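You operate a simulated robot arm through the tools that you are given. There is no shell and no other tool.

The job below is to be done with a simulated robot arm. You get a single attempt, and the scene is never put back.

JOB
Put things in order on the worktop beside the sink. At the end: the brown soft brush stands where the clear wool wash bottle stood; the grey paper wad from the worktop beside the sink stands where the brown soft brush stood; the white pot is on the teal tab box (marked "WASH TABS"); the clear wool wash bottle stands where the white pot stood; whatever was shut is shut again. Leave all else as you found it, and nothing knocked over. Set down upright: white pot.

It is judged by the outcome, as a careful person would: the job done as asked, and still so three seconds after it is handed in. It fails if anything else is knocked over, pushed out of place, dropped, spilled or broken.

ROBOT AND FRAMES
A 7-joint arm with a two-finger gripper, fixed in place. Base frame: the origin is on the floor under the middle of its stand, x ahead of it, y to its left, z up; the work surface is at about z = 90. Units: cm, rad, N and s.
With the tool pointing down near the work surface it reaches from about 34 to 72 cm from the base axis. Its first joint turns from -1.152 to 1.152 rad. Payload 2.45 kg.
The tool frame sits at the grasp point between the pads (the TCP): z along the fingers, y along the line on which they close. The tips reach 2.6 cm beyond it. The gripper opens to 9.6 cm; its body begins 6.9 cm behind the TCP.
Orientation is that of the tool frame in the base frame, as a unit quaternion [w, x, y, z]. With the fingers straight down and closing along the base's y, the tool's x points along the base's -x, its y along +y and its z along -z.

CONTROLS
- The arm moves only by the tool arm_command. Its argument "increments" is a list of rows, each an object (a shift or turn left out is 0, a gripper value left out holds the last) with "slide": the shift along the tool's x, y, z in cm, a list of three; "delta_rot": the turn, a rotation vector about the tool's x, y, z in rad, a list of three; "claw": the finger opening in cm, from 0 to 9.6. In form: [{"slide": [dx, dy, dz], "delta_rot": [ax, ay, az], "claw": claw}, ...]. A call has 1 to 20 rows; each row shifts and turns the commanded pose from where the row before left it, along the tool's axes as they then stand. Each row takes 0.2 s and may step no farther than 5 cm and 0.15 rad from the row before; otherwise, or with a gripper value out of range, the whole call is refused. Where a pose cannot be reached the arm comes as near as it can. A force on the tool above 40 N (or 10 N above the force at the start of the call, whichever is more), or a blocked arm, ends the call early, and 0.2 s more pass. Each finger travels about 5 cm/s and halts on what it meets, pressing with about 30 N; the grip force reading is that of the motor and also rises with nothing between the fingers. The clock runs only during rows and for 0.2 s after the last one: add rows that do not move to give the fingers time. The reply holds the time, the measured pose of the TCP, the force on the tool along the base axes, the opening and the grip force, in the units named above and with some noise, with the torque about the TCP (base axes, N m) and any sound that the robot's microphone picked up.
- Cameras (640 x 400 px; columns grow to the right, rows downward): "scene" is fixed at [16.3, -38.37, 144.13]; the picture's right is [0.84, -0.55, 0.00], its down [-0.22, -0.33, -0.92] and it looks along [0.50, 0.77, -0.39] (base axes); focal length 369 px, centre (320, 200). "wrist" rides on the gripper at [8.2, 0.3, -9.8] in the tool frame; the picture's right is [-0.04, 1.00, 0.00], its down [-0.73, -0.03, -0.68] and it looks along [-0.68, -0.03, 0.73] (tool axes); focal length 256 px, centre (320, 200). There is no depth. A picture from a camera that has moved, and an enlarged one, comes with that camera's place and axes in the base frame and with its lens.
- get_image(camera): a new picture of that camera. The clock stands still meanwhile.
- zoom(camera, box): a new picture of the part [left, top, right, bottom] of that camera's present view, enlarged. The clock stands still meanwhile.
- hand_in(): hands the job in; it is judged then, once.

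Places have to be worked out from the pictures, the camera data and where the tool is seen. Open the gripper and draw the arm clear of the work before you hand the job in, unless the task says otherwise.

The tools are called as name(argument=value, ...) on one line, values as JSON. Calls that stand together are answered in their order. arm_command: Moves the arm, as the interface text tells. Its arguments: {"type":"object","properties":{"increments":{"type":"array"}},"required":["increments"]} The other tools are called the same way: get_image (camera) takes a picture; zoom (camera, box) takes an enlarged picture of a part of a camera's view; hand_in () hands the job in.

At the start:

```text
time_s: 0.0
eef_pos: [42.21, 10.06, 124.66]
tool_rot: [-0.001, 0.0, 1.0, 0.0]
wrist_force: [-0.1, 0.0, 0.7]
moment: [0.01, -0.02, 0.02]
opening: 9.59
grip_force: 0.1
```

scene: 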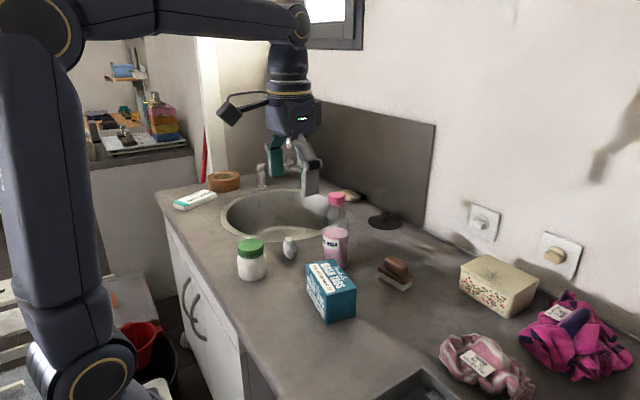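
wrist: 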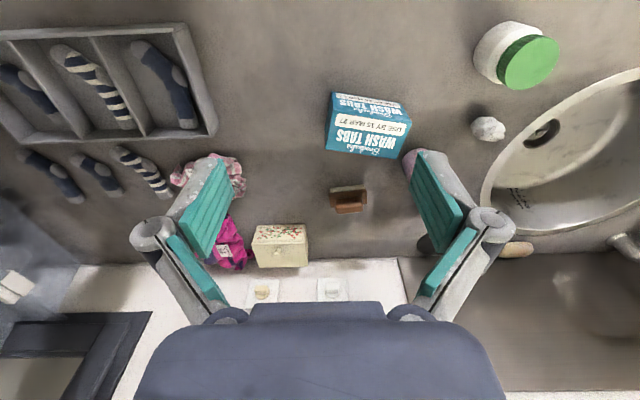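

I start by taking enlarged views of both cameras to locate all the items.

zoom(camera="scene", box=[220, 170, 460, 330])

zoom(camera="wrist", box=[300, 0, 640, 212])

get_image(camera="wrist")

```text
2.50 times, centred on (340, 250) of scene
camera zoom: at [16.3, -38.37, 144.13], right [0.84, -0.55, 0.0], down [-0.22, -0.33, -0.92], along [0.5, 0.77, -0.39], focal length 921 px, centre (270, 75)
```

zoom: 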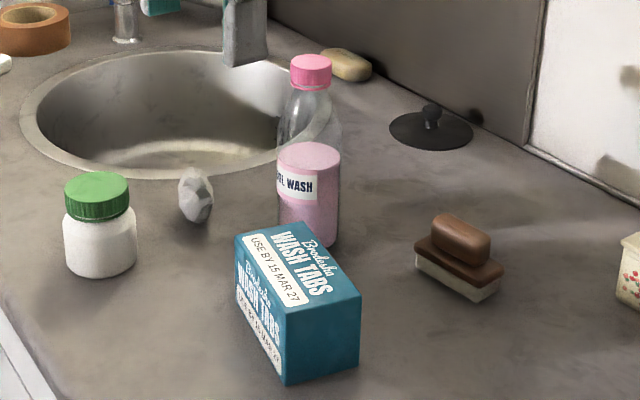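

```text
1.88 times, centred on (470, 106) of wrist
camera zoom: at [34.02, 10.31, 134.47], right [0.04, 1.0, 0.0], down [0.73, -0.03, 0.68], along [0.68, -0.03, -0.73], focal length 482 px, centre (38, 377)
```

zoom: 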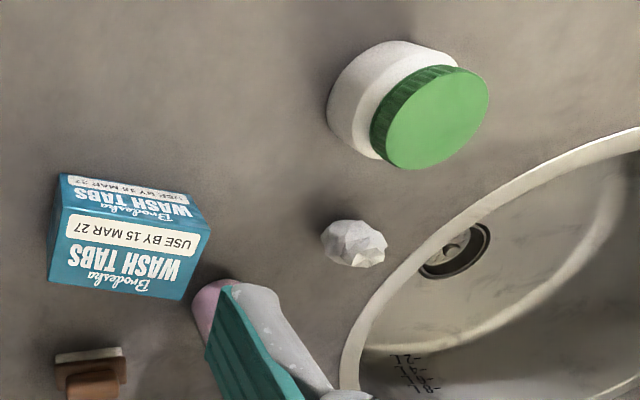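

```text
taken
camera wrist: at [34.02, 10.31, 134.47], right [0.04, 1.0, 0.0], down [0.73, -0.03, 0.68], along [0.68, -0.03, -0.73], focal length 256 px, centre (320, 200)
```

wrist: 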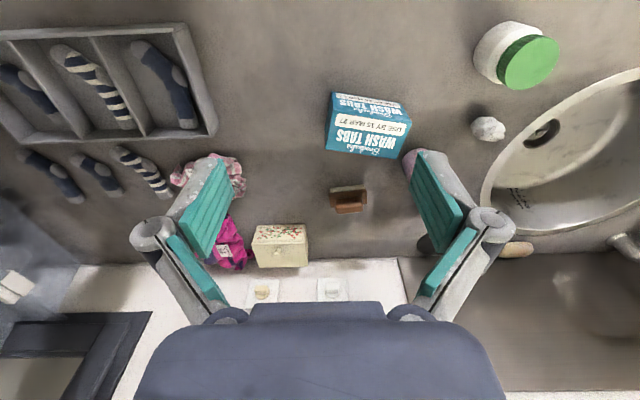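

The pictures put the pot at about (44.7, 36.7), the wad at (57, 39), the bottle at (65.4, 29.3), the brush at (73.4, 15), and the box top centre at (55, 17, 97). The chain of places means I move the pot first, so I go to a hover above it.

arm_command(increments=[{"slide": [-0.31, 3.325, 1.58]}, {"slide": [-0.31, 3.325, 1.58]}, {"slide": [-0.31, 3.325, 1.58]}, {"slide": [-0.31, 3.325, 1.58]}, {"slide": [-0.31, 3.325, 1.58]}, {"slide": [-0.31, 3.325, 1.58]}, {"slide": [-0.31, 3.325, 1.58]}, {"slide": [-0.31, 3.325, 1.58]}, {}])

```text
time_s: 2.0
eef_pos: [44.78, 36.71, 112.14]
tool_rot: [0.0, 0.001, 1.0, 0.0]
wrist_force: [0.8, -0.2, 0.8]
moment: [0.02, -0.03, -0.01]
opening: 9.61
grip_force: 0.0
```

The arm is at the hover. I take both pictures to check the alignment with the pot.

get_image(camera="scene")

get_image(camera="wrist")

```text
taken
```

scene: 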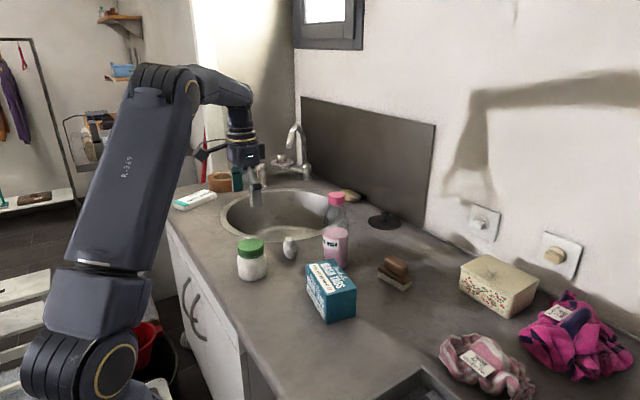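

```text
taken
camera wrist: at [36.57, 37.19, 121.92], right [0.04, 1.0, 0.0], down [0.73, -0.03, 0.68], along [0.68, -0.03, -0.73], focal length 256 px, centre (320, 200)
```

wrist: 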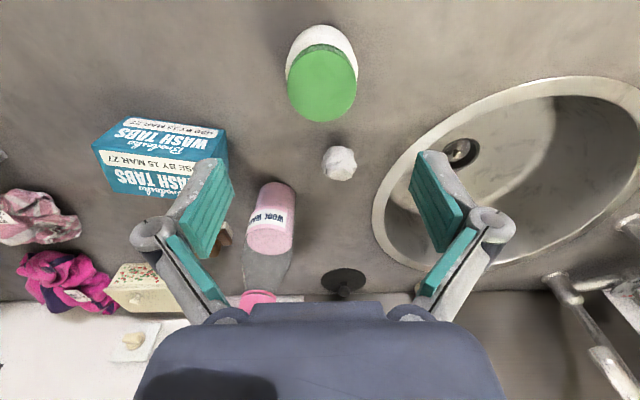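

The pot lid is centred at about (44.5, 36.9), close to under the gripper, with the fingers straddling it in y. I correct by 2 mm and lower to body height at z of about 94.

arm_command(increments=[{"slide": [0.2, 0.2, 2.0]}, {"slide": [0, 0, 3.0]}, {"slide": [0, 0, 3.0]}, {"slide": [0, 0, 3.0]}, {"slide": [0, 0, 3.0]}, {"slide": [0, 0, 2.5]}, {"slide": [0, 0, 1.5]}, {}])

get_image(camera="wrist")

zoom(camera="scene", box=[180, 150, 340, 300])

```text
time_s: 3.8
eef_pos: [44.51, 36.72, 93.93]
tool_rot: [0.0, 0.0, 1.0, 0.0]
wrist_force: [0.4, -0.8, 0.0]
moment: [0.04, 0.0, 0.02]
opening: 9.61
grip_force: 0.2
```

```text
taken
camera wrist: at [36.32, 37.06, 103.82], right [0.04, 1.0, 0.0], down [0.73, -0.03, 0.68], along [0.68, -0.03, -0.73], focal length 256 px, centre (320, 200)
```

wrist: 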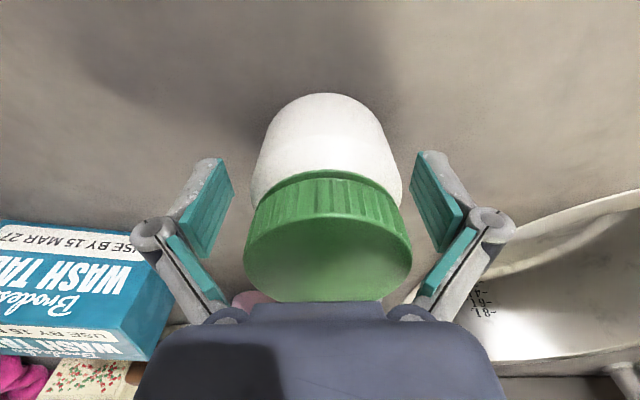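

```text
2.67 times, centred on (260, 225) of scene
camera zoom: at [16.3, -38.37, 144.13], right [0.84, -0.55, 0.0], down [-0.22, -0.33, -0.92], along [0.5, 0.77, -0.39], focal length 983 px, centre (480, 133)
```

zoom: 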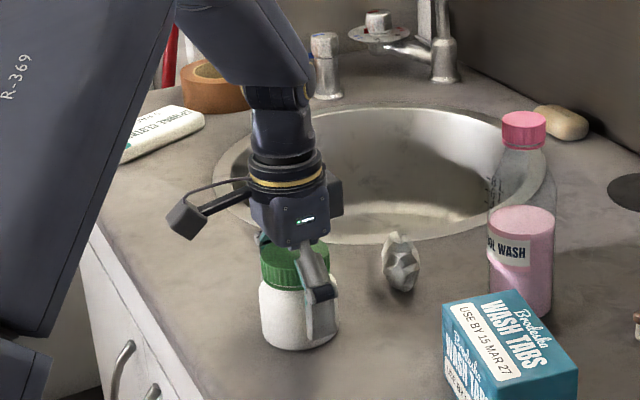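

The fingers straddle the pot with its centre about 2 mm toward +y. I shift by that and close on the body.

arm_command(increments=[{"slide": [0, 0.22, 0]}, {"claw": 8.0}, {"claw": 5.0}, {"claw": 5.0}, {"claw": 5.0}, {"claw": 5.0}])

```text
time_s: 5.2
eef_pos: [44.64, 36.86, 93.94]
tool_rot: [0.0, 0.0, 1.0, 0.0]
wrist_force: [0.8, 0.7, 2.6]
moment: [0.03, -0.04, -0.03]
opening: 6.94
grip_force: 30.3
```

Gripped at 6.94 cm with 30 N. I lift the pot straight up by 14 cm.

arm_command(increments=[{"slide": [0, 0, -0.5]}, {"slide": [0, 0, -1.0]}, {"slide": [0, 0, -2.0]}, {"slide": [0, 0, -3.0]}, {"slide": [0, 0, -3.0]}, {"slide": [0, 0, -3.0]}, {"slide": [0, 0, -1.5]}, {}])

get_image(camera="wrist")

zoom(camera="scene", box=[270, 230, 390, 340])

```text
time_s: 7.0
eef_pos: [44.48, 37.08, 107.75]
tool_rot: [0.0, 0.001, 1.0, -0.001]
wrist_force: [0.6, 0.3, -0.1]
moment: [-0.02, 0.01, -0.04]
opening: 6.94
grip_force: 29.8
```

```text
taken
camera wrist: at [36.34, 37.4, 117.75], right [0.04, 1.0, 0.0], down [0.73, -0.03, 0.68], along [0.68, -0.03, -0.73], focal length 256 px, centre (320, 200)
```

wrist: 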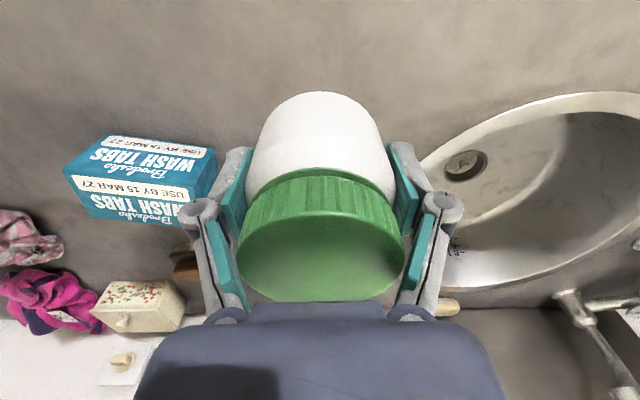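

```text
3.64 times, centred on (330, 285) of scene
camera zoom: at [16.3, -38.37, 144.13], right [0.84, -0.55, 0.0], down [-0.22, -0.33, -0.92], along [0.5, 0.77, -0.39], focal length 1340 px, centre (284, -109)
```

zoom: 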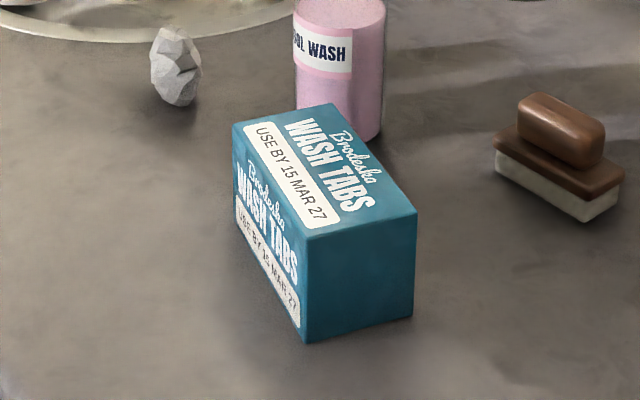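

The pot is held level and clear. From the scene zoom the box's top corners average to a centre of about (55.0, 16.8) at z about 97.4, so I carry the pot above that point.

arm_command(increments=[{"slide": [-0.8, -1.5, 0]}, {"slide": [-1.5, -2.9, 0]}, {"slide": [-1.5, -2.9, 0]}, {"slide": [-1.5, -2.9, 0]}, {"slide": [-1.5, -2.9, 0]}, {"slide": [-1.5, -2.9, 0]}, {"slide": [-1.5, -2.9, 0]}, {"slide": [-0.76, -1.38, 0]}, {}])

get_image(camera="wrist")

zoom(camera="scene", box=[250, 180, 410, 330])

```text
time_s: 9.0
eef_pos: [55.11, 16.6, 107.92]
tool_rot: [0.0, 0.0, 1.0, -0.001]
wrist_force: [0.8, 1.2, -0.7]
moment: [-0.02, -0.03, 0.0]
opening: 6.91
grip_force: 30.3
```

```text
taken
camera wrist: at [46.92, 16.88, 117.9], right [0.04, 1.0, 0.0], down [0.73, -0.03, 0.68], along [0.68, -0.03, -0.73], focal length 256 px, centre (320, 200)
```

wrist: 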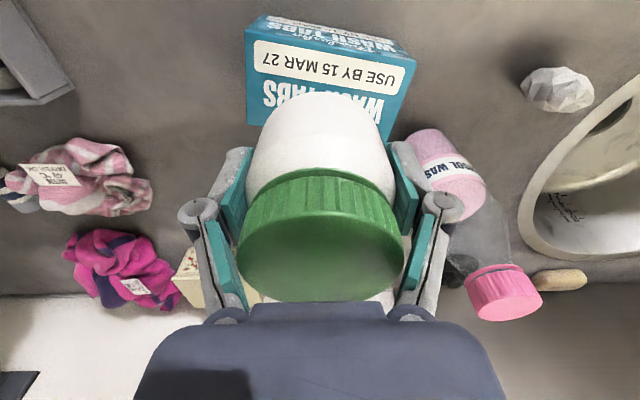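

```text
2.67 times, centred on (330, 255) of scene
camera zoom: at [16.3, -38.37, 144.13], right [0.84, -0.55, 0.0], down [-0.22, -0.33, -0.92], along [0.5, 0.77, -0.39], focal length 983 px, centre (293, 53)
```

zoom: 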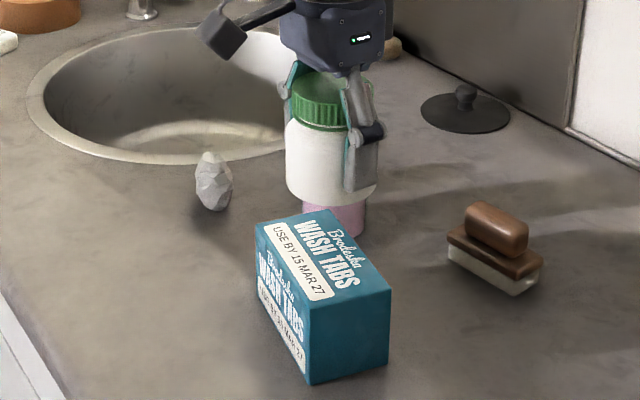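

The pot appears above the box centre with about 6.5 cm to go. I lower 5.5 cm and check before contact.

arm_command(increments=[{"slide": [0, 0.1, 1.0]}, {"slide": [0, 0.1, 1.5]}, {"slide": [0, 0, 1.5]}, {"slide": [0, 0, 1.0]}, {"slide": [0, 0, 0.5]}, {}])

get_image(camera="wrist")

zoom(camera="scene", box=[270, 200, 390, 330])

```text
time_s: 10.4
eef_pos: [55.21, 16.97, 102.36]
tool_rot: [0.001, 0.001, 1.0, 0.0]
wrist_force: [-0.7, -0.3, -1.1]
moment: [0.02, 0.01, 0.01]
opening: 6.95
grip_force: 30.5
```

```text
taken
camera wrist: at [46.9, 17.28, 112.33], right [0.04, 1.0, 0.0], down [0.73, -0.03, 0.68], along [0.68, -0.03, -0.73], focal length 256 px, centre (320, 200)
```

wrist: 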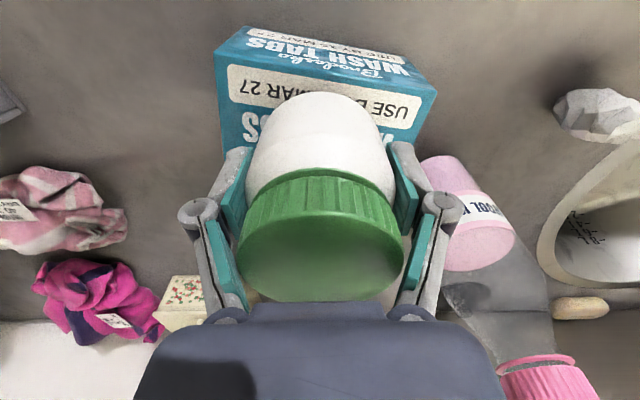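

```text
3.08 times, centred on (330, 265) of scene
camera zoom: at [16.3, -38.37, 144.13], right [0.84, -0.55, 0.0], down [-0.22, -0.33, -0.92], along [0.5, 0.77, -0.39], focal length 1134 px, centre (289, 0)
```

zoom: 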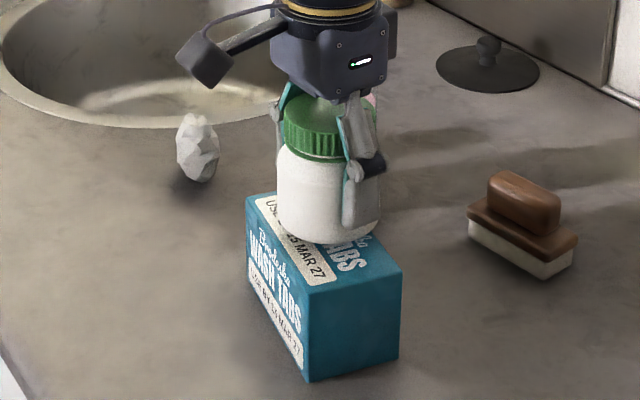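

The pot is about 1 cm above the box and centred on it. I lower in small steps, watching the force.

arm_command(increments=[{"slide": [0, 0, 0.2]}, {"slide": [0, 0, 0.2]}, {"slide": [0, 0, 0.15]}, {"slide": [0, 0, 0.15]}, {"slide": [0, 0, 0.1]}])

```text
time_s: 11.6
eef_pos: [55.02, 16.82, 101.64]
tool_rot: [0.0, 0.0, 1.0, -0.001]
wrist_force: [0.1, 0.2, -1.6]
moment: [0.02, 0.01, 0.0]
opening: 6.92
grip_force: 29.8
```

No contact yet (the force on z is about -1.6). I keep lowering in 1 mm steps.

arm_command(increments=[{"slide": [0, 0, 0.1]}, {"slide": [0, 0, 0.1]}, {"slide": [0, 0, 0.1]}, {}])

zoom(camera="scene", box=[290, 220, 370, 290])

```text
time_s: 12.6
eef_pos: [55.22, 16.94, 101.44]
tool_rot: [0.001, 0.001, 1.0, 0.001]
wrist_force: [-2.9, -1.3, 18.6]
moment: [-0.07, 0.03, -0.16]
opening: 6.95
grip_force: 30.1
```

```text
5.71 times, centred on (330, 255) of scene
camera zoom: at [16.26, -38.39, 144.13], right [0.84, -0.55, 0.0], down [-0.22, -0.33, -0.92], along [0.5, 0.77, -0.39], focal length 2106 px, centre (263, -114)
```

zoom: 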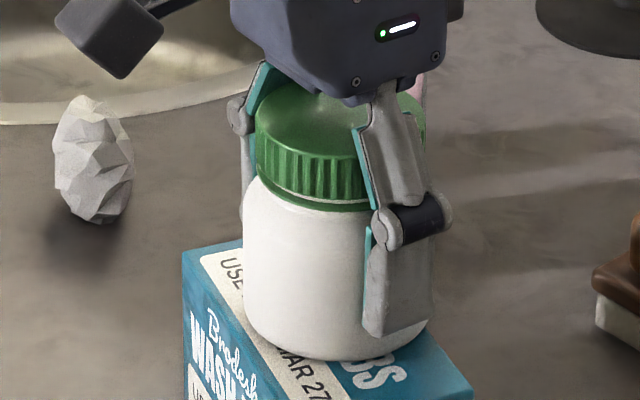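

The pot has touched down on the box (18.6 N upward). I ease off 1.5 mm to unload, then open the gripper.

arm_command(increments=[{"slide": [0, 0, -0.15]}, {}, {"claw": 7.6}, {"claw": 8.6}, {"claw": 9.6}, {"claw": 9.6}, {}])

get_image(camera="wrist")

zoom(camera="scene", box=[270, 200, 390, 330])

```text
time_s: 14.2
eef_pos: [55.04, 16.84, 101.4]
tool_rot: [0.0, -0.001, 1.0, -0.001]
wrist_force: [0.2, -0.7, -0.2]
moment: [-0.02, -0.04, -0.03]
opening: 9.61
grip_force: 0.0
```

```text
taken
camera wrist: at [46.87, 17.26, 111.3], right [0.04, 1.0, 0.0], down [0.73, -0.03, 0.68], along [0.68, -0.03, -0.73], focal length 256 px, centre (320, 200)
```

wrist: 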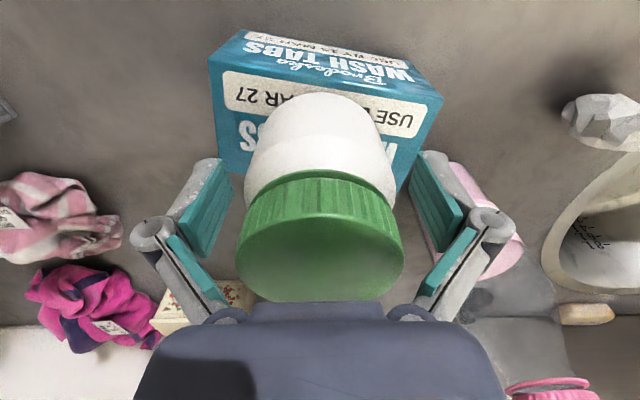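

```text
3.08 times, centred on (330, 265) of scene
camera zoom: at [16.3, -38.37, 144.13], right [0.84, -0.55, 0.0], down [-0.22, -0.33, -0.92], along [0.5, 0.77, -0.39], focal length 1134 px, centre (289, 0)
```

zoom: 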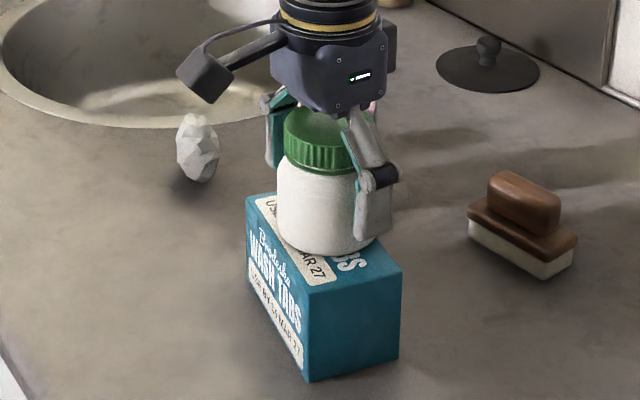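

The pot stands on the box and the fingers are open. I rise straight up well clear of it and look at the bottle from above.

arm_command(increments=[{"slide": [0, 0, -1.0]}, {"slide": [0, 0, -3.0]}, {"slide": [0, 0, -4.0]}, {"slide": [0, 0, -4.0]}, {"slide": [0, 0, -4.0]}, {"slide": [0, 0, -3.0]}, {}])

get_image(camera="wrist")

zoom(camera="scene", box=[270, 170, 430, 330])

```text
time_s: 15.8
eef_pos: [55.03, 16.78, 120.27]
tool_rot: [0.001, 0.0, 1.0, 0.0]
wrist_force: [-0.2, 0.4, 0.7]
moment: [-0.01, -0.01, 0.0]
opening: 9.6
grip_force: 0.0
```

```text
taken
camera wrist: at [46.83, 17.12, 130.11], right [0.04, 1.0, 0.0], down [0.73, -0.03, 0.68], along [0.68, -0.03, -0.73], focal length 256 px, centre (320, 200)
```

wrist: 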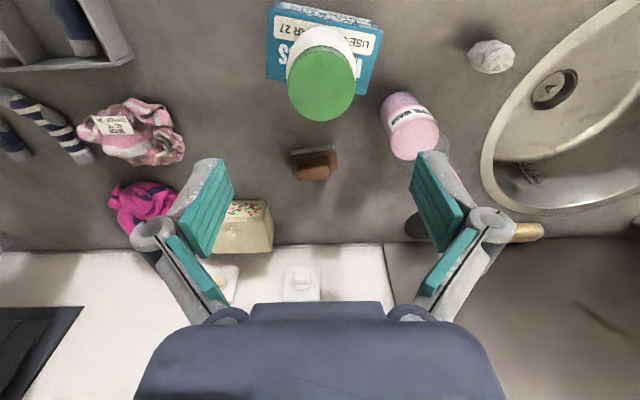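

```text
2.50 times, centred on (350, 250) of scene
camera zoom: at [16.3, -38.37, 144.13], right [0.84, -0.55, 0.0], down [-0.22, -0.33, -0.92], along [0.5, 0.77, -0.39], focal length 921 px, centre (245, 75)
```

zoom: 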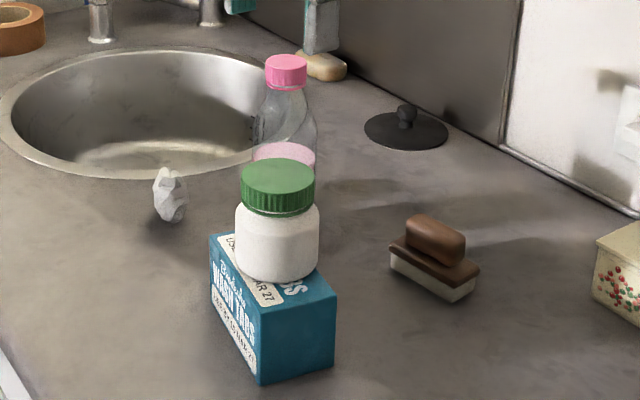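

The pot stands upright on the box. The bottle is partly behind a finger in this view, so I move to about (59, 29, 122), still above its top, to see its cap centred.

arm_command(increments=[{"slide": [-1.0, 3.1, -0.5]}, {"slide": [-1.0, 3.1, -0.5]}, {"slide": [-1.0, 3.1, -0.5]}, {"slide": [-1.0, 3.1, -0.3]}, {}])

get_image(camera="wrist")

zoom(camera="scene", box=[270, 130, 430, 290])

```text
time_s: 17.0
eef_pos: [57.41, 28.43, 121.02]
tool_rot: [-0.001, 0.0, 1.0, -0.001]
wrist_force: [0.4, -0.5, 0.3]
moment: [-0.01, -0.05, 0.0]
opening: 9.59
grip_force: 0.0
out of reach, approached as far as the arm can: row 4
```

```text
taken
camera wrist: at [49.28, 28.75, 130.96], right [0.04, 1.0, 0.0], down [0.73, -0.03, 0.68], along [0.68, -0.03, -0.73], focal length 256 px, centre (320, 200)
```

wrist: 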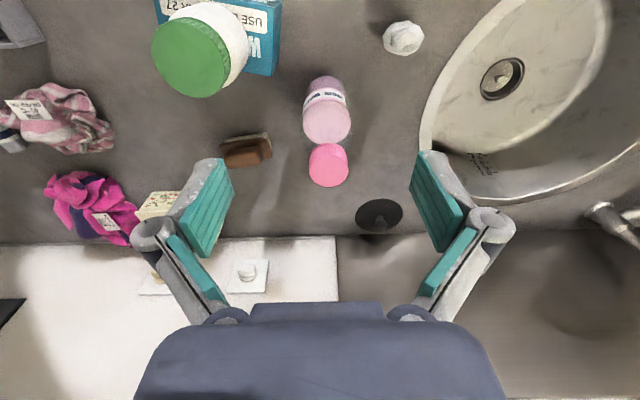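

```text
2.50 times, centred on (350, 210) of scene
camera zoom: at [16.3, -38.37, 144.13], right [0.84, -0.55, 0.0], down [-0.22, -0.33, -0.92], along [0.5, 0.77, -0.39], focal length 921 px, centre (245, 175)
```

zoom: 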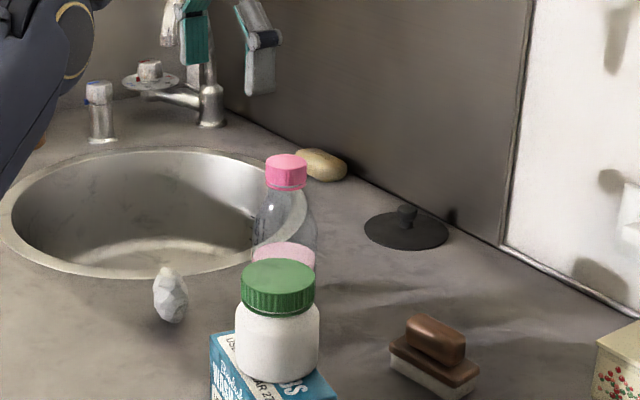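

The arm reports this height is near its reach limit at radius 64, so I will need to tilt the fingers outward for the bottle. I enlarge the wrist view to fix the cap and bottle position first.

zoom(camera="wrist", box=[260, 60, 400, 200])

zoom(camera="scene", box=[300, 180, 380, 250])

```text
2.86 times, centred on (330, 130) of wrist
camera zoom: at [49.28, 28.75, 130.96], right [0.04, 1.0, 0.0], down [0.73, -0.03, 0.68], along [0.68, -0.03, -0.73], focal length 731 px, centre (291, 400)
```

zoom: 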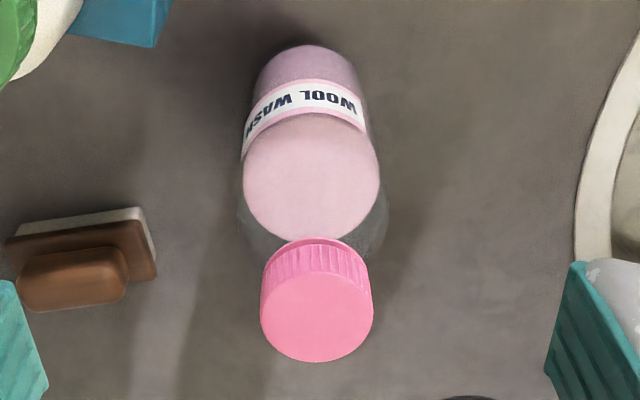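

```text
5.71 times, centred on (340, 215) of scene
camera zoom: at [16.3, -38.37, 144.13], right [0.84, -0.55, 0.0], down [-0.22, -0.33, -0.92], along [0.5, 0.77, -0.39], focal length 2106 px, centre (206, 114)
```

zoom: 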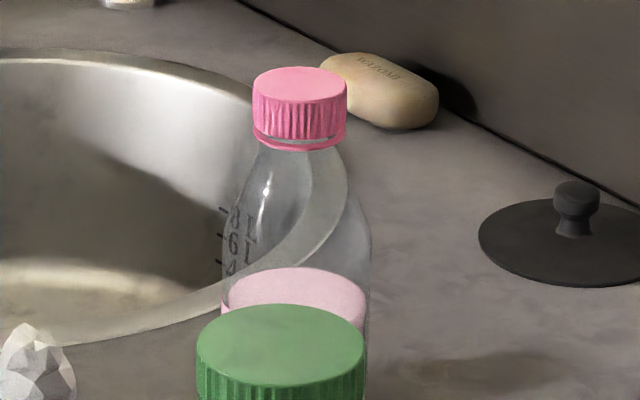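

Triangulating both views, the cap top is centred at (65.0, 29.0, 109.9), 4 cm wide. I lower a little and tilt the fingers outward by 0.3 rad so the wrist comes back within reach.

arm_command(increments=[{"slide": [0, -0.2, 2.7], "delta_rot": [0, -0.15, 0]}, {"delta_rot": [0, -0.15, 0]}, {}])

```text
time_s: 17.8
eef_pos: [57.29, 28.06, 118.43]
tool_rot: [0.15, 0.001, 0.989, 0.001]
wrist_force: [-0.5, 0.3, -0.3]
moment: [0.04, 0.05, 0.0]
opening: 9.59
grip_force: 0.1
```

The tilt works (tool z now leans 0.3 rad outward). I move to a point 8 cm back along the fingers from the cap and check.

arm_command(increments=[{"slide": [-2.26, 0.47, 1.66]}, {"slide": [-2.26, 0.47, 1.66]}, {}])

get_image(camera="wrist")

zoom(camera="scene", box=[270, 130, 430, 290])

```text
time_s: 18.6
eef_pos: [63.03, 28.81, 116.71]
tool_rot: [0.149, 0.0, 0.989, 0.0]
wrist_force: [-0.3, -0.3, -1.1]
moment: [-0.01, -0.04, 0.0]
opening: 9.57
grip_force: 0.0
```

```text
taken
camera wrist: at [52.19, 29.21, 123.79], right [0.04, 1.0, 0.01], down [0.5, -0.03, 0.87], along [0.86, -0.03, -0.5], focal length 256 px, centre (320, 200)
```

wrist: 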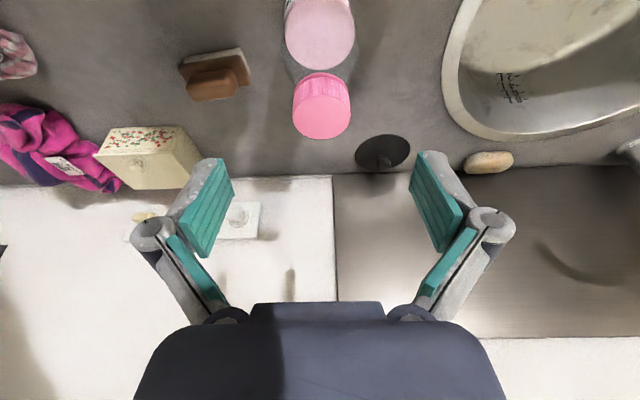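

```text
2.50 times, centred on (350, 210) of scene
camera zoom: at [16.3, -38.37, 144.13], right [0.84, -0.55, 0.0], down [-0.22, -0.33, -0.92], along [0.5, 0.77, -0.39], focal length 921 px, centre (245, 175)
```

zoom: 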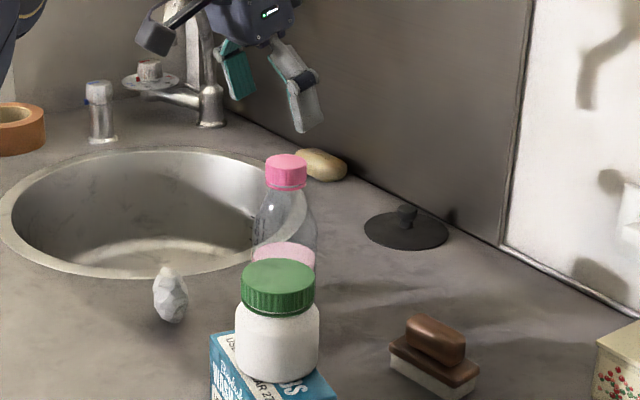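

The cap lies on the approach line between the fingers. I advance 8 cm along the fingers so the pads straddle the cap.

arm_command(increments=[{"slide": [0.04, 0.02, 2.5]}, {"slide": [0.04, 0.02, 2.5]}, {"slide": [0.04, 0.0, 1.8]}, {"slide": [0.0, 0.0, 1.1]}, {}])

get_image(camera="wrist")

zoom(camera="scene", box=[270, 150, 410, 270])

```text
time_s: 19.8
eef_pos: [65.07, 28.87, 109.07]
tool_rot: [0.149, 0.001, 0.989, 0.0]
wrist_force: [-0.4, -1.1, 0.8]
moment: [0.02, -0.01, 0.0]
opening: 9.59
grip_force: 0.1
```

```text
taken
camera wrist: at [54.3, 29.26, 116.16], right [0.04, 1.0, 0.01], down [0.5, -0.03, 0.87], along [0.86, -0.03, -0.5], focal length 256 px, centre (320, 200)
```

wrist: 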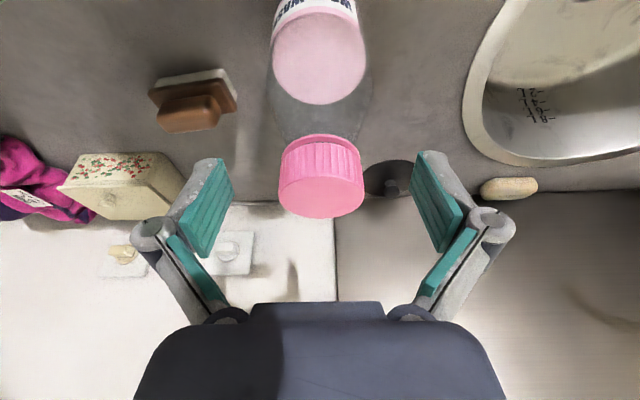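

```text
3.33 times, centred on (340, 210) of scene
camera zoom: at [16.3, -38.37, 144.13], right [0.84, -0.55, 0.0], down [-0.22, -0.33, -0.92], along [0.5, 0.77, -0.39], focal length 1228 px, centre (253, 167)
```

zoom: 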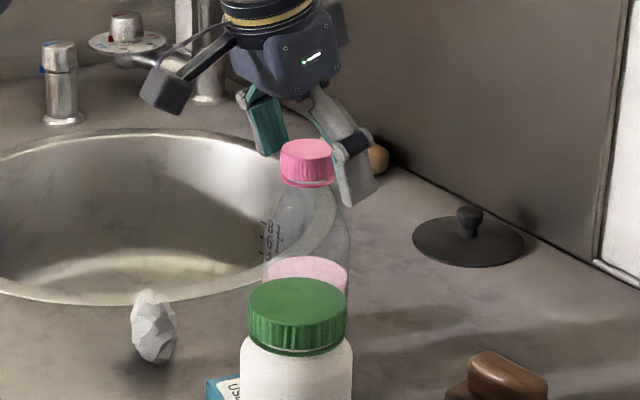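

The cap is centred between the pads at the grip height. I close on the cap.

arm_command(increments=[{"slide": [0.1, 0, 0.1], "claw": 7.6}, {"claw": 5.6}, {"claw": 3.6}, {"claw": 2.5}, {"claw": 2.5}, {"claw": 2.5}])

get_image(camera="wrist")

zoom(camera="scene", box=[290, 150, 390, 250])

```text
time_s: 21.2
eef_pos: [64.94, 28.98, 109.04]
tool_rot: [0.15, 0.0, 0.989, 0.0]
wrist_force: [0.1, -1.2, 1.6]
moment: [-0.05, 0.01, 0.02]
opening: 3.74
grip_force: 30.2
```

```text
taken
camera wrist: at [54.22, 29.35, 116.12], right [0.04, 1.0, 0.01], down [0.5, -0.03, 0.87], along [0.87, -0.03, -0.5], focal length 256 px, centre (320, 200)
```

wrist: 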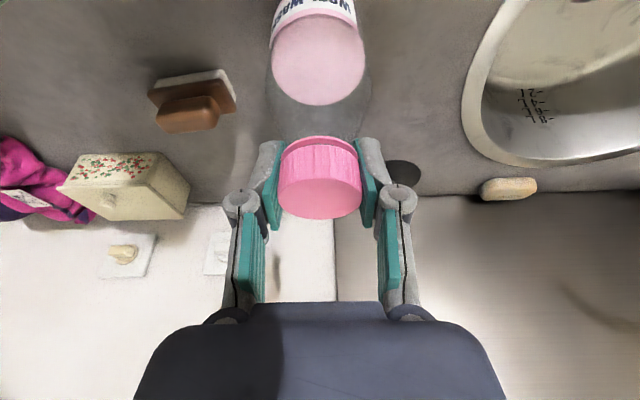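

```text
4.00 times, centred on (340, 200) of scene
camera zoom: at [16.3, -38.38, 144.13], right [0.84, -0.55, 0.0], down [-0.22, -0.33, -0.92], along [0.5, 0.77, -0.39], focal length 1474 px, centre (240, 200)
```

zoom: 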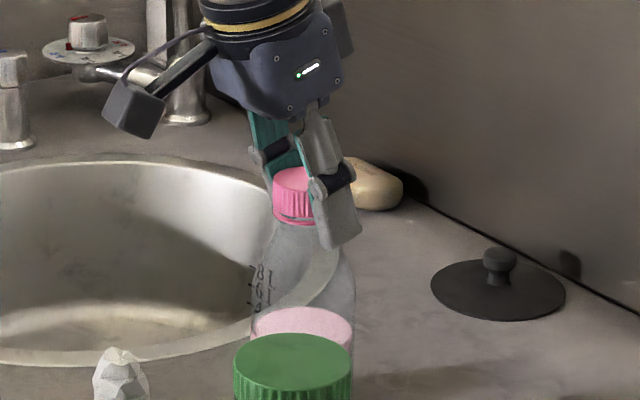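

Gripped at 3.74 cm with 30 N. I lift 2 cm straight up and check that the bottle hangs upright.

arm_command(increments=[{"slide": [-0.09, 0, -0.29]}, {"slide": [-0.15, 0, -0.48]}, {"slide": [-0.18, 0, -0.57]}, {"slide": [-0.18, 0, -0.57]}, {}])

zoom(camera="scene", box=[270, 150, 410, 290])

get_image(camera="wrist")

```text
time_s: 22.4
eef_pos: [64.94, 28.92, 111.12]
tool_rot: [0.149, 0.0, 0.989, 0.0]
wrist_force: [0.5, 0.1, -3.9]
moment: [0.0, 0.01, 0.04]
opening: 3.7
grip_force: 30.1
```

```text
2.86 times, centred on (340, 220) of scene
camera zoom: at [16.31, -38.37, 144.13], right [0.84, -0.55, 0.0], down [-0.22, -0.33, -0.92], along [0.5, 0.77, -0.39], focal length 1053 px, centre (263, 143)
```

zoom: 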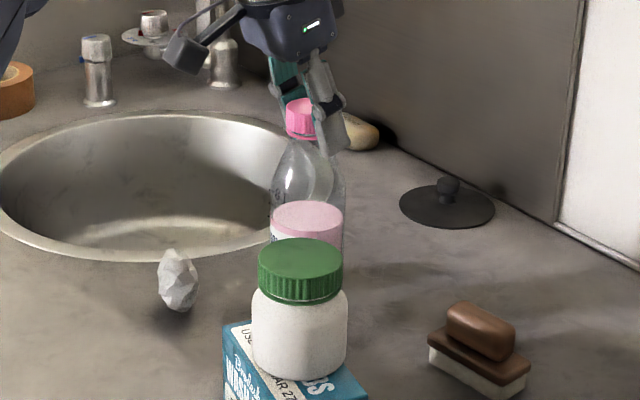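

```text
taken
camera wrist: at [54.15, 29.29, 118.1], right [0.04, 1.0, 0.01], down [0.5, -0.03, 0.87], along [0.86, -0.03, -0.5], focal length 256 px, centre (320, 200)
```

wrist: 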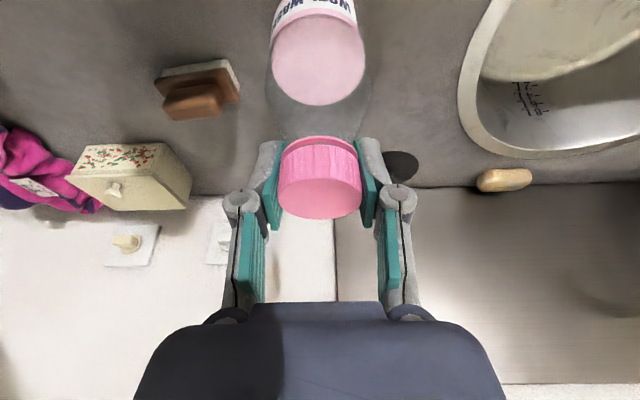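

The bottle is off the surface, held steady, with about 4 N of weight. I raise it to about 9.5 cm clearance while drawing it in, then carry it to the pot's old place at (44.55, 36.9).

arm_command(increments=[{"slide": [0.08, 0.12, -1.0]}, {"slide": [0.167, 0.25, -1.99]}, {"slide": [0.167, 0.25, -1.99]}, {"slide": [0.167, 0.25, -1.99]}, {"slide": [0.08, 0.12, -1.0]}, {}])

```text
time_s: 23.8
eef_pos: [61.89, 29.8, 118.41]
tool_rot: [0.15, 0.001, 0.989, 0.0]
wrist_force: [-0.2, -0.4, -3.3]
moment: [0.0, 0.0, 0.0]
opening: 3.69
grip_force: 30.1
```

The bottle is at carrying height. I move it across to above the pot's old place.

arm_command(increments=[{"slide": [1.04, 0.437, -0.323]}, {"slide": [2.075, 0.875, -0.646]}, {"slide": [2.075, 0.875, -0.646]}, {"slide": [2.075, 0.875, -0.646]}, {"slide": [2.075, 0.875, -0.646]}, {"slide": [2.075, 0.875, -0.646]}, {"slide": [2.075, 0.875, -0.646]}, {"slide": [2.075, 0.875, -0.646]}, {"slide": [1.04, 0.437, -0.323]}, {}])

get_image(camera="scene")

get_image(camera="wrist")

```text
time_s: 26.0
eef_pos: [44.37, 37.11, 118.64]
tool_rot: [0.15, 0.001, 0.989, 0.0]
wrist_force: [-1.2, -0.6, -3.5]
moment: [0.0, -0.02, 0.01]
opening: 3.68
grip_force: 29.9
```

```text
taken
```

scene: 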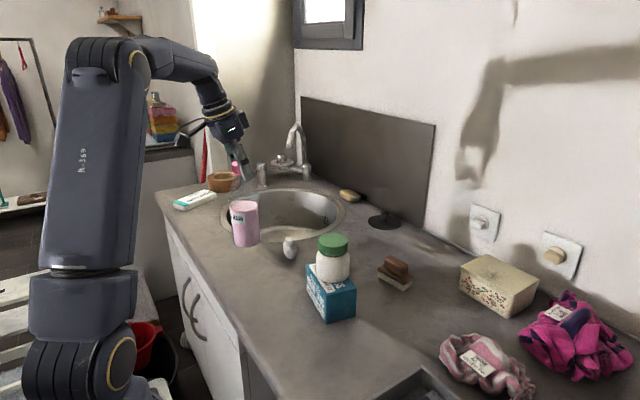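

```text
taken
camera wrist: at [33.62, 37.4, 125.6], right [0.04, 1.0, 0.01], down [0.5, -0.03, 0.87], along [0.86, -0.03, -0.5], focal length 256 px, centre (320, 200)
```

wrist: 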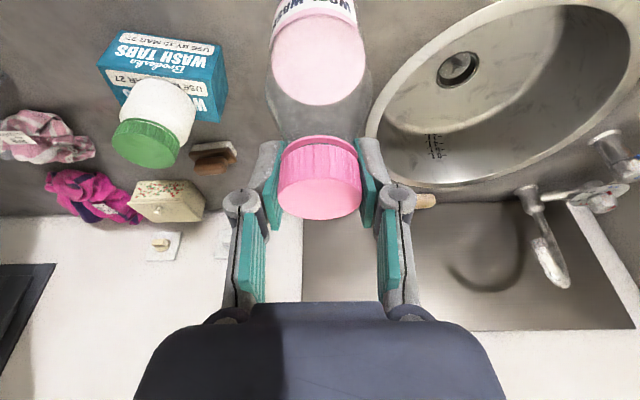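

The bottle is above the pot's old spot, upright. I lower 8.3 cm, leaving about 1 cm.

arm_command(increments=[{"slide": [0.297, 0, 0.955]}, {"slide": [0.594, 0, 1.91]}, {"slide": [0.594, 0, 1.91]}, {"slide": [0.594, 0, 1.91]}, {"slide": [0.297, 0, 0.955]}, {"slide": [0.09, 0, 0.29]}, {}])

zoom(camera="scene", box=[190, 150, 330, 290])

```text
time_s: 27.6
eef_pos: [44.55, 36.91, 110.12]
tool_rot: [0.15, 0.0, 0.989, -0.001]
wrist_force: [-0.3, -0.2, -4.2]
moment: [0.0, -0.01, -0.01]
opening: 3.7
grip_force: 30.6
```

```text
2.86 times, centred on (260, 220) of scene
camera zoom: at [16.31, -38.37, 144.13], right [0.84, -0.55, 0.0], down [-0.22, -0.33, -0.92], along [0.5, 0.77, -0.39], focal length 1053 px, centre (491, 143)
```

zoom: 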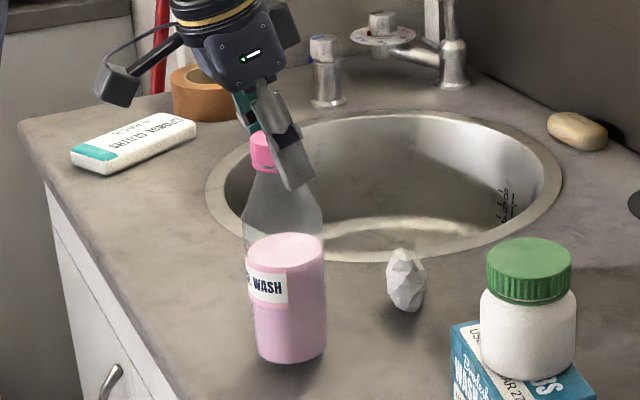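

The bottle hangs upright about 1 cm above the worktop. I lower it in small steps to contact.

arm_command(increments=[{"slide": [0.074, 0, 0.239]}, {"slide": [0.06, 0, 0.191]}, {"slide": [0.06, 0, 0.191]}, {"slide": [0.045, 0, 0.143]}, {"slide": [0.03, 0, 0.0955]}])

```text
time_s: 28.8
eef_pos: [44.54, 37.01, 109.28]
tool_rot: [0.149, 0.0, 0.989, 0.0]
wrist_force: [-1.0, -0.1, -3.8]
moment: [0.02, 0.0, -0.02]
opening: 3.68
grip_force: 30.1
```

There is still no contact (-3.8 N is the bottle's weight). I continue in 1 mm steps.

arm_command(increments=[{"slide": [0.03, 0, 0.0955]}, {"slide": [0.03, 0, 0.0955]}, {}])

```text
time_s: 29.6
eef_pos: [44.27, 36.99, 109.15]
tool_rot: [0.15, 0.0, 0.989, 0.0]
wrist_force: [-2.6, -1.2, 4.7]
moment: [-0.24, 0.31, -0.01]
opening: 3.67
grip_force: 30.3
```

The bottle has touched down (weight now carried by the worktop). I check it visually before releasing.

zoom(camera="scene", box=[210, 160, 310, 290])

get_image(camera="wrist")

```text
3.08 times, centred on (260, 225) of scene
camera zoom: at [16.29, -38.38, 144.13], right [0.84, -0.55, 0.0], down [-0.22, -0.33, -0.92], along [0.5, 0.77, -0.39], focal length 1134 px, centre (505, 123)
```

zoom: 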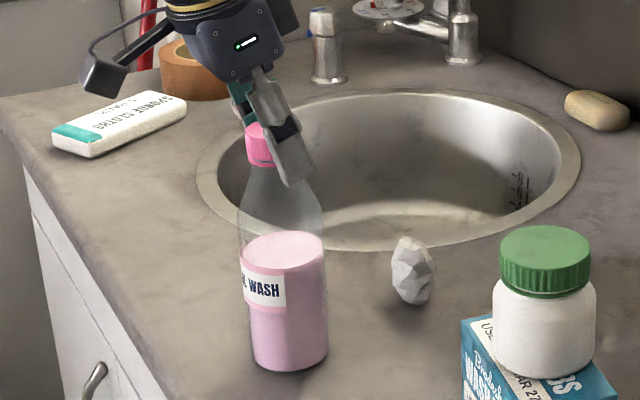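

```text
taken
camera wrist: at [33.71, 37.37, 116.2], right [0.04, 1.0, 0.01], down [0.5, -0.03, 0.87], along [0.87, -0.03, -0.5], focal length 256 px, centre (320, 200)
```

wrist: 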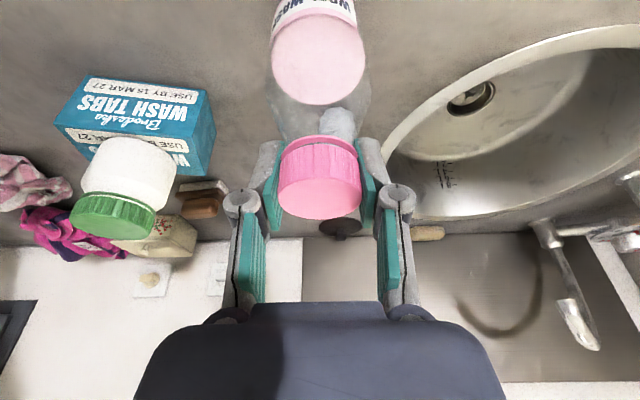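

The bottle stands vertically at the pot's old place. I open the fingers and back off along the tool axis.

arm_command(increments=[{"claw": 4.4}, {"claw": 5.5}, {"claw": 7.5}, {"claw": 9.6}, {"claw": 9.6}, {"slide": [0, 0, -1.5]}, {"slide": [0, 0, -3.0]}, {"slide": [0, 0, -4.0]}, {}])

get_image(camera="wrist")

zoom(camera="scene", box=[180, 150, 430, 310])

```text
time_s: 31.6
eef_pos: [42.0, 37.27, 117.43]
tool_rot: [0.15, 0.0, 0.989, 0.0]
wrist_force: [-0.2, 0.1, 0.6]
moment: [0.02, -0.02, 0.0]
opening: 9.59
grip_force: 0.1
```

```text
taken
camera wrist: at [31.24, 37.58, 124.42], right [0.04, 1.0, 0.01], down [0.5, -0.03, 0.87], along [0.86, -0.03, -0.5], focal length 256 px, centre (320, 200)
```

wrist: 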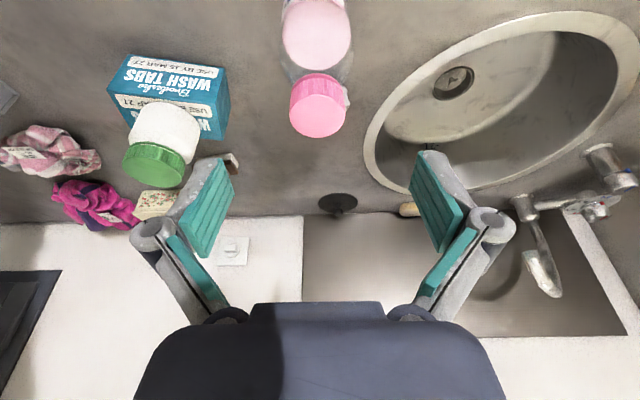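

```text
2.50 times, centred on (305, 230) of scene
camera zoom: at [16.3, -38.37, 144.13], right [0.84, -0.55, 0.0], down [-0.22, -0.33, -0.92], along [0.5, 0.77, -0.39], focal length 921 px, centre (358, 125)
```

zoom: 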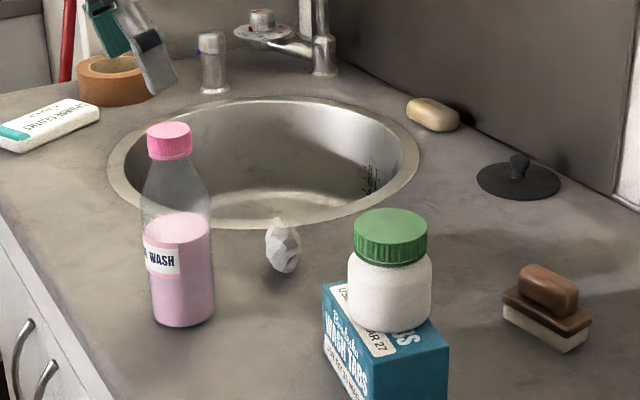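

The bottle now stands at (44.3, 36.8) upright. Next is the brush, so I fly above everything to a hover near (63, 15, 115) with the same tilt.

arm_command(increments=[{"slide": [-1.2, -1.4, 0.0]}, {"slide": [-2.42, -2.79, 0.9]}, {"slide": [-2.42, -2.79, 1.1]}, {"slide": [-2.42, -2.79, 1.1]}, {"slide": [-2.42, -2.79, 1.1]}, {"slide": [-2.42, -2.79, 1.1]}, {"slide": [-2.42, -2.79, 1.1]}, {"slide": [-2.42, -2.79, 1.1]}, {"slide": [-1.2, -1.4, 1.0]}, {}])

get_image(camera="wrist")

zoom(camera="scene", box=[340, 230, 460, 310])

```text
time_s: 33.8
eef_pos: [63.02, 14.61, 114.86]
tool_rot: [0.15, 0.001, 0.989, 0.0]
wrist_force: [0.6, -0.6, 0.5]
moment: [0.03, 0.0, 0.0]
opening: 9.6
grip_force: 0.1
```

```text
taken
camera wrist: at [52.28, 14.97, 121.9], right [0.04, 1.0, 0.01], down [0.5, -0.03, 0.87], along [0.87, -0.03, -0.5], focal length 256 px, centre (320, 200)
```

wrist: 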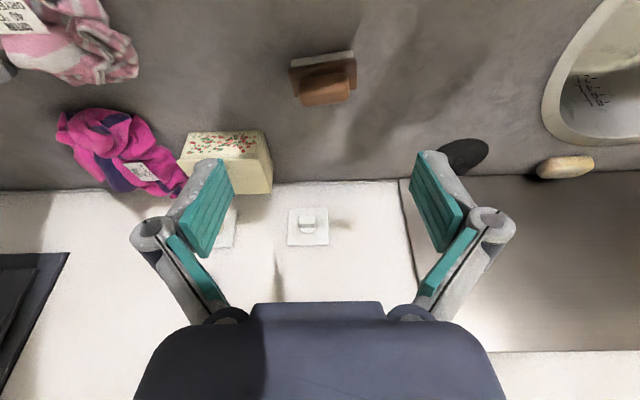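

```text
5.00 times, centred on (400, 270) of scene
camera zoom: at [16.3, -38.37, 144.13], right [0.84, -0.55, 0.0], down [-0.22, -0.33, -0.92], along [0.5, 0.77, -0.39], focal length 1843 px, centre (-80, -150)
```

zoom: 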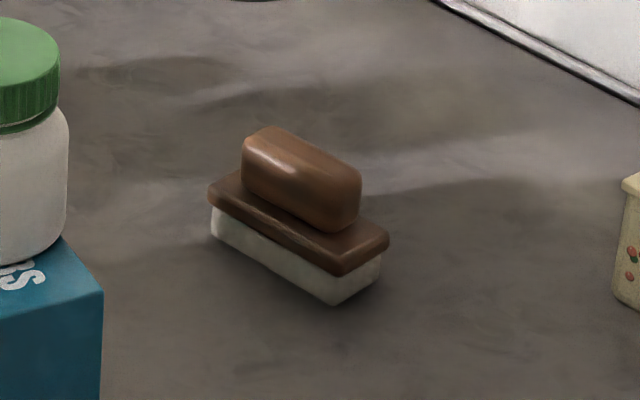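

The brush is in clear view now. I enlarge the wrist view to measure its yaw and centre precisely.

zoom(camera="wrist", box=[260, 20, 400, 140])

```text
3.33 times, centred on (330, 80) of wrist
camera zoom: at [52.28, 14.97, 121.9], right [0.04, 1.0, 0.01], down [0.5, -0.03, 0.87], along [0.87, -0.03, -0.5], focal length 853 px, centre (287, 600)
```

zoom: 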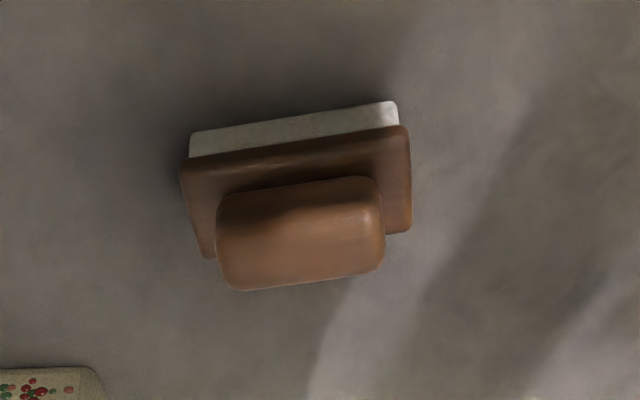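

The brush plate is about 8.1 x 4 cm, centred at about (72.85, 14.95), yawed about 0.14 rad. To keep the wrist camera clear of the pot on the box, I yaw the gripper to 0.3 rad and ease the tilt to 0.22 before approaching.

arm_command(increments=[{"delta_rot": [-0.0446, 0, -0.1432]}, {"delta_rot": [-0.0446, 0, -0.1432]}, {"delta_rot": [0, 0.08, 0]}, {}])

```text
time_s: 34.8
eef_pos: [62.86, 14.61, 114.74]
tool_rot: [0.108, -0.149, 0.983, 0.017]
wrist_force: [0.7, 1.1, -0.6]
moment: [-0.01, -0.02, 0.02]
opening: 9.6
grip_force: 0.1
```

Orientation is as intended. I descend to the pre-grasp point 8 cm back from the brush.

arm_command(increments=[{"slide": [-0.95, -0.53, 2.92]}, {"slide": [-0.95, -0.53, 2.92]}, {"slide": [-0.95, -0.53, 2.92]}, {"slide": [-0.95, -0.53, 2.92]}, {"slide": [-0.95, -0.53, 2.92]}, {}])

get_image(camera="wrist")

zoom(camera="scene", box=[290, 170, 450, 310])

```text
time_s: 36.2
eef_pos: [71.47, 14.48, 101.38]
tool_rot: [0.108, -0.148, 0.983, 0.017]
wrist_force: [0.3, 0.6, 0.2]
moment: [-0.01, 0.0, -0.03]
opening: 9.61
grip_force: 0.0
```

```text
taken
camera wrist: at [61.66, 11.79, 109.27], right [-0.26, 0.97, 0.01], down [0.55, 0.14, 0.82], along [0.79, 0.22, -0.57], focal length 256 px, centre (320, 200)
```

wrist: 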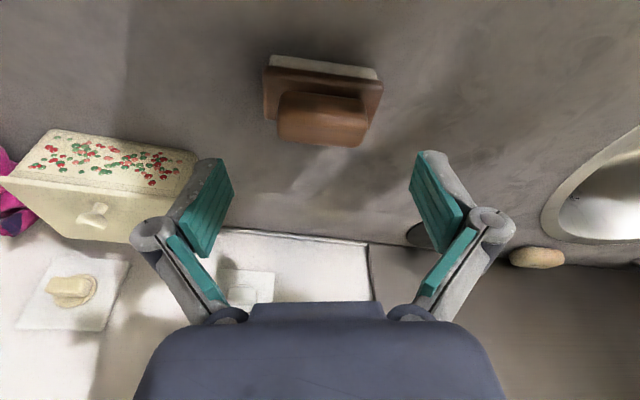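

```text
2.86 times, centred on (370, 240) of scene
camera zoom: at [16.3, -38.37, 144.13], right [0.84, -0.55, 0.0], down [-0.22, -0.33, -0.92], along [0.5, 0.77, -0.39], focal length 1053 px, centre (177, 86)
```

zoom: 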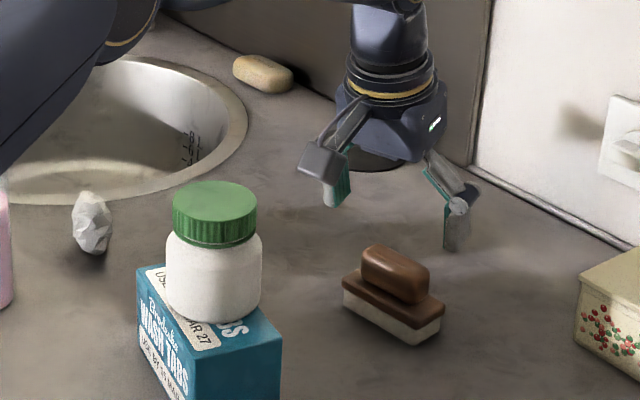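

The camera clears the pot. I enlarge the brush in the wrist view to refine the alignment.

zoom(camera="wrist", box=[240, 30, 410, 160])

```text
3.08 times, centred on (325, 95) of wrist
camera zoom: at [61.66, 11.79, 109.27], right [-0.26, 0.97, 0.01], down [0.55, 0.14, 0.82], along [0.79, 0.22, -0.57], focal length 788 px, centre (305, 523)
```

zoom: 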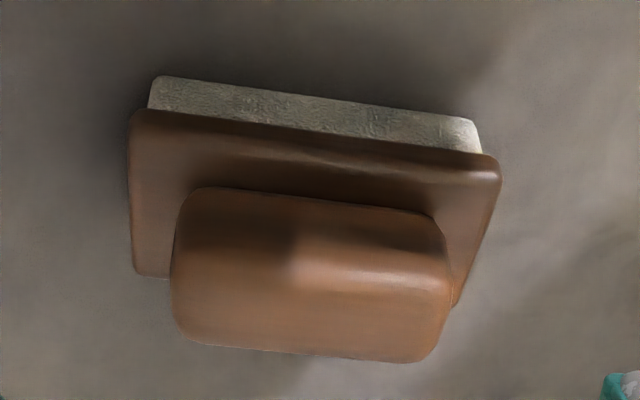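

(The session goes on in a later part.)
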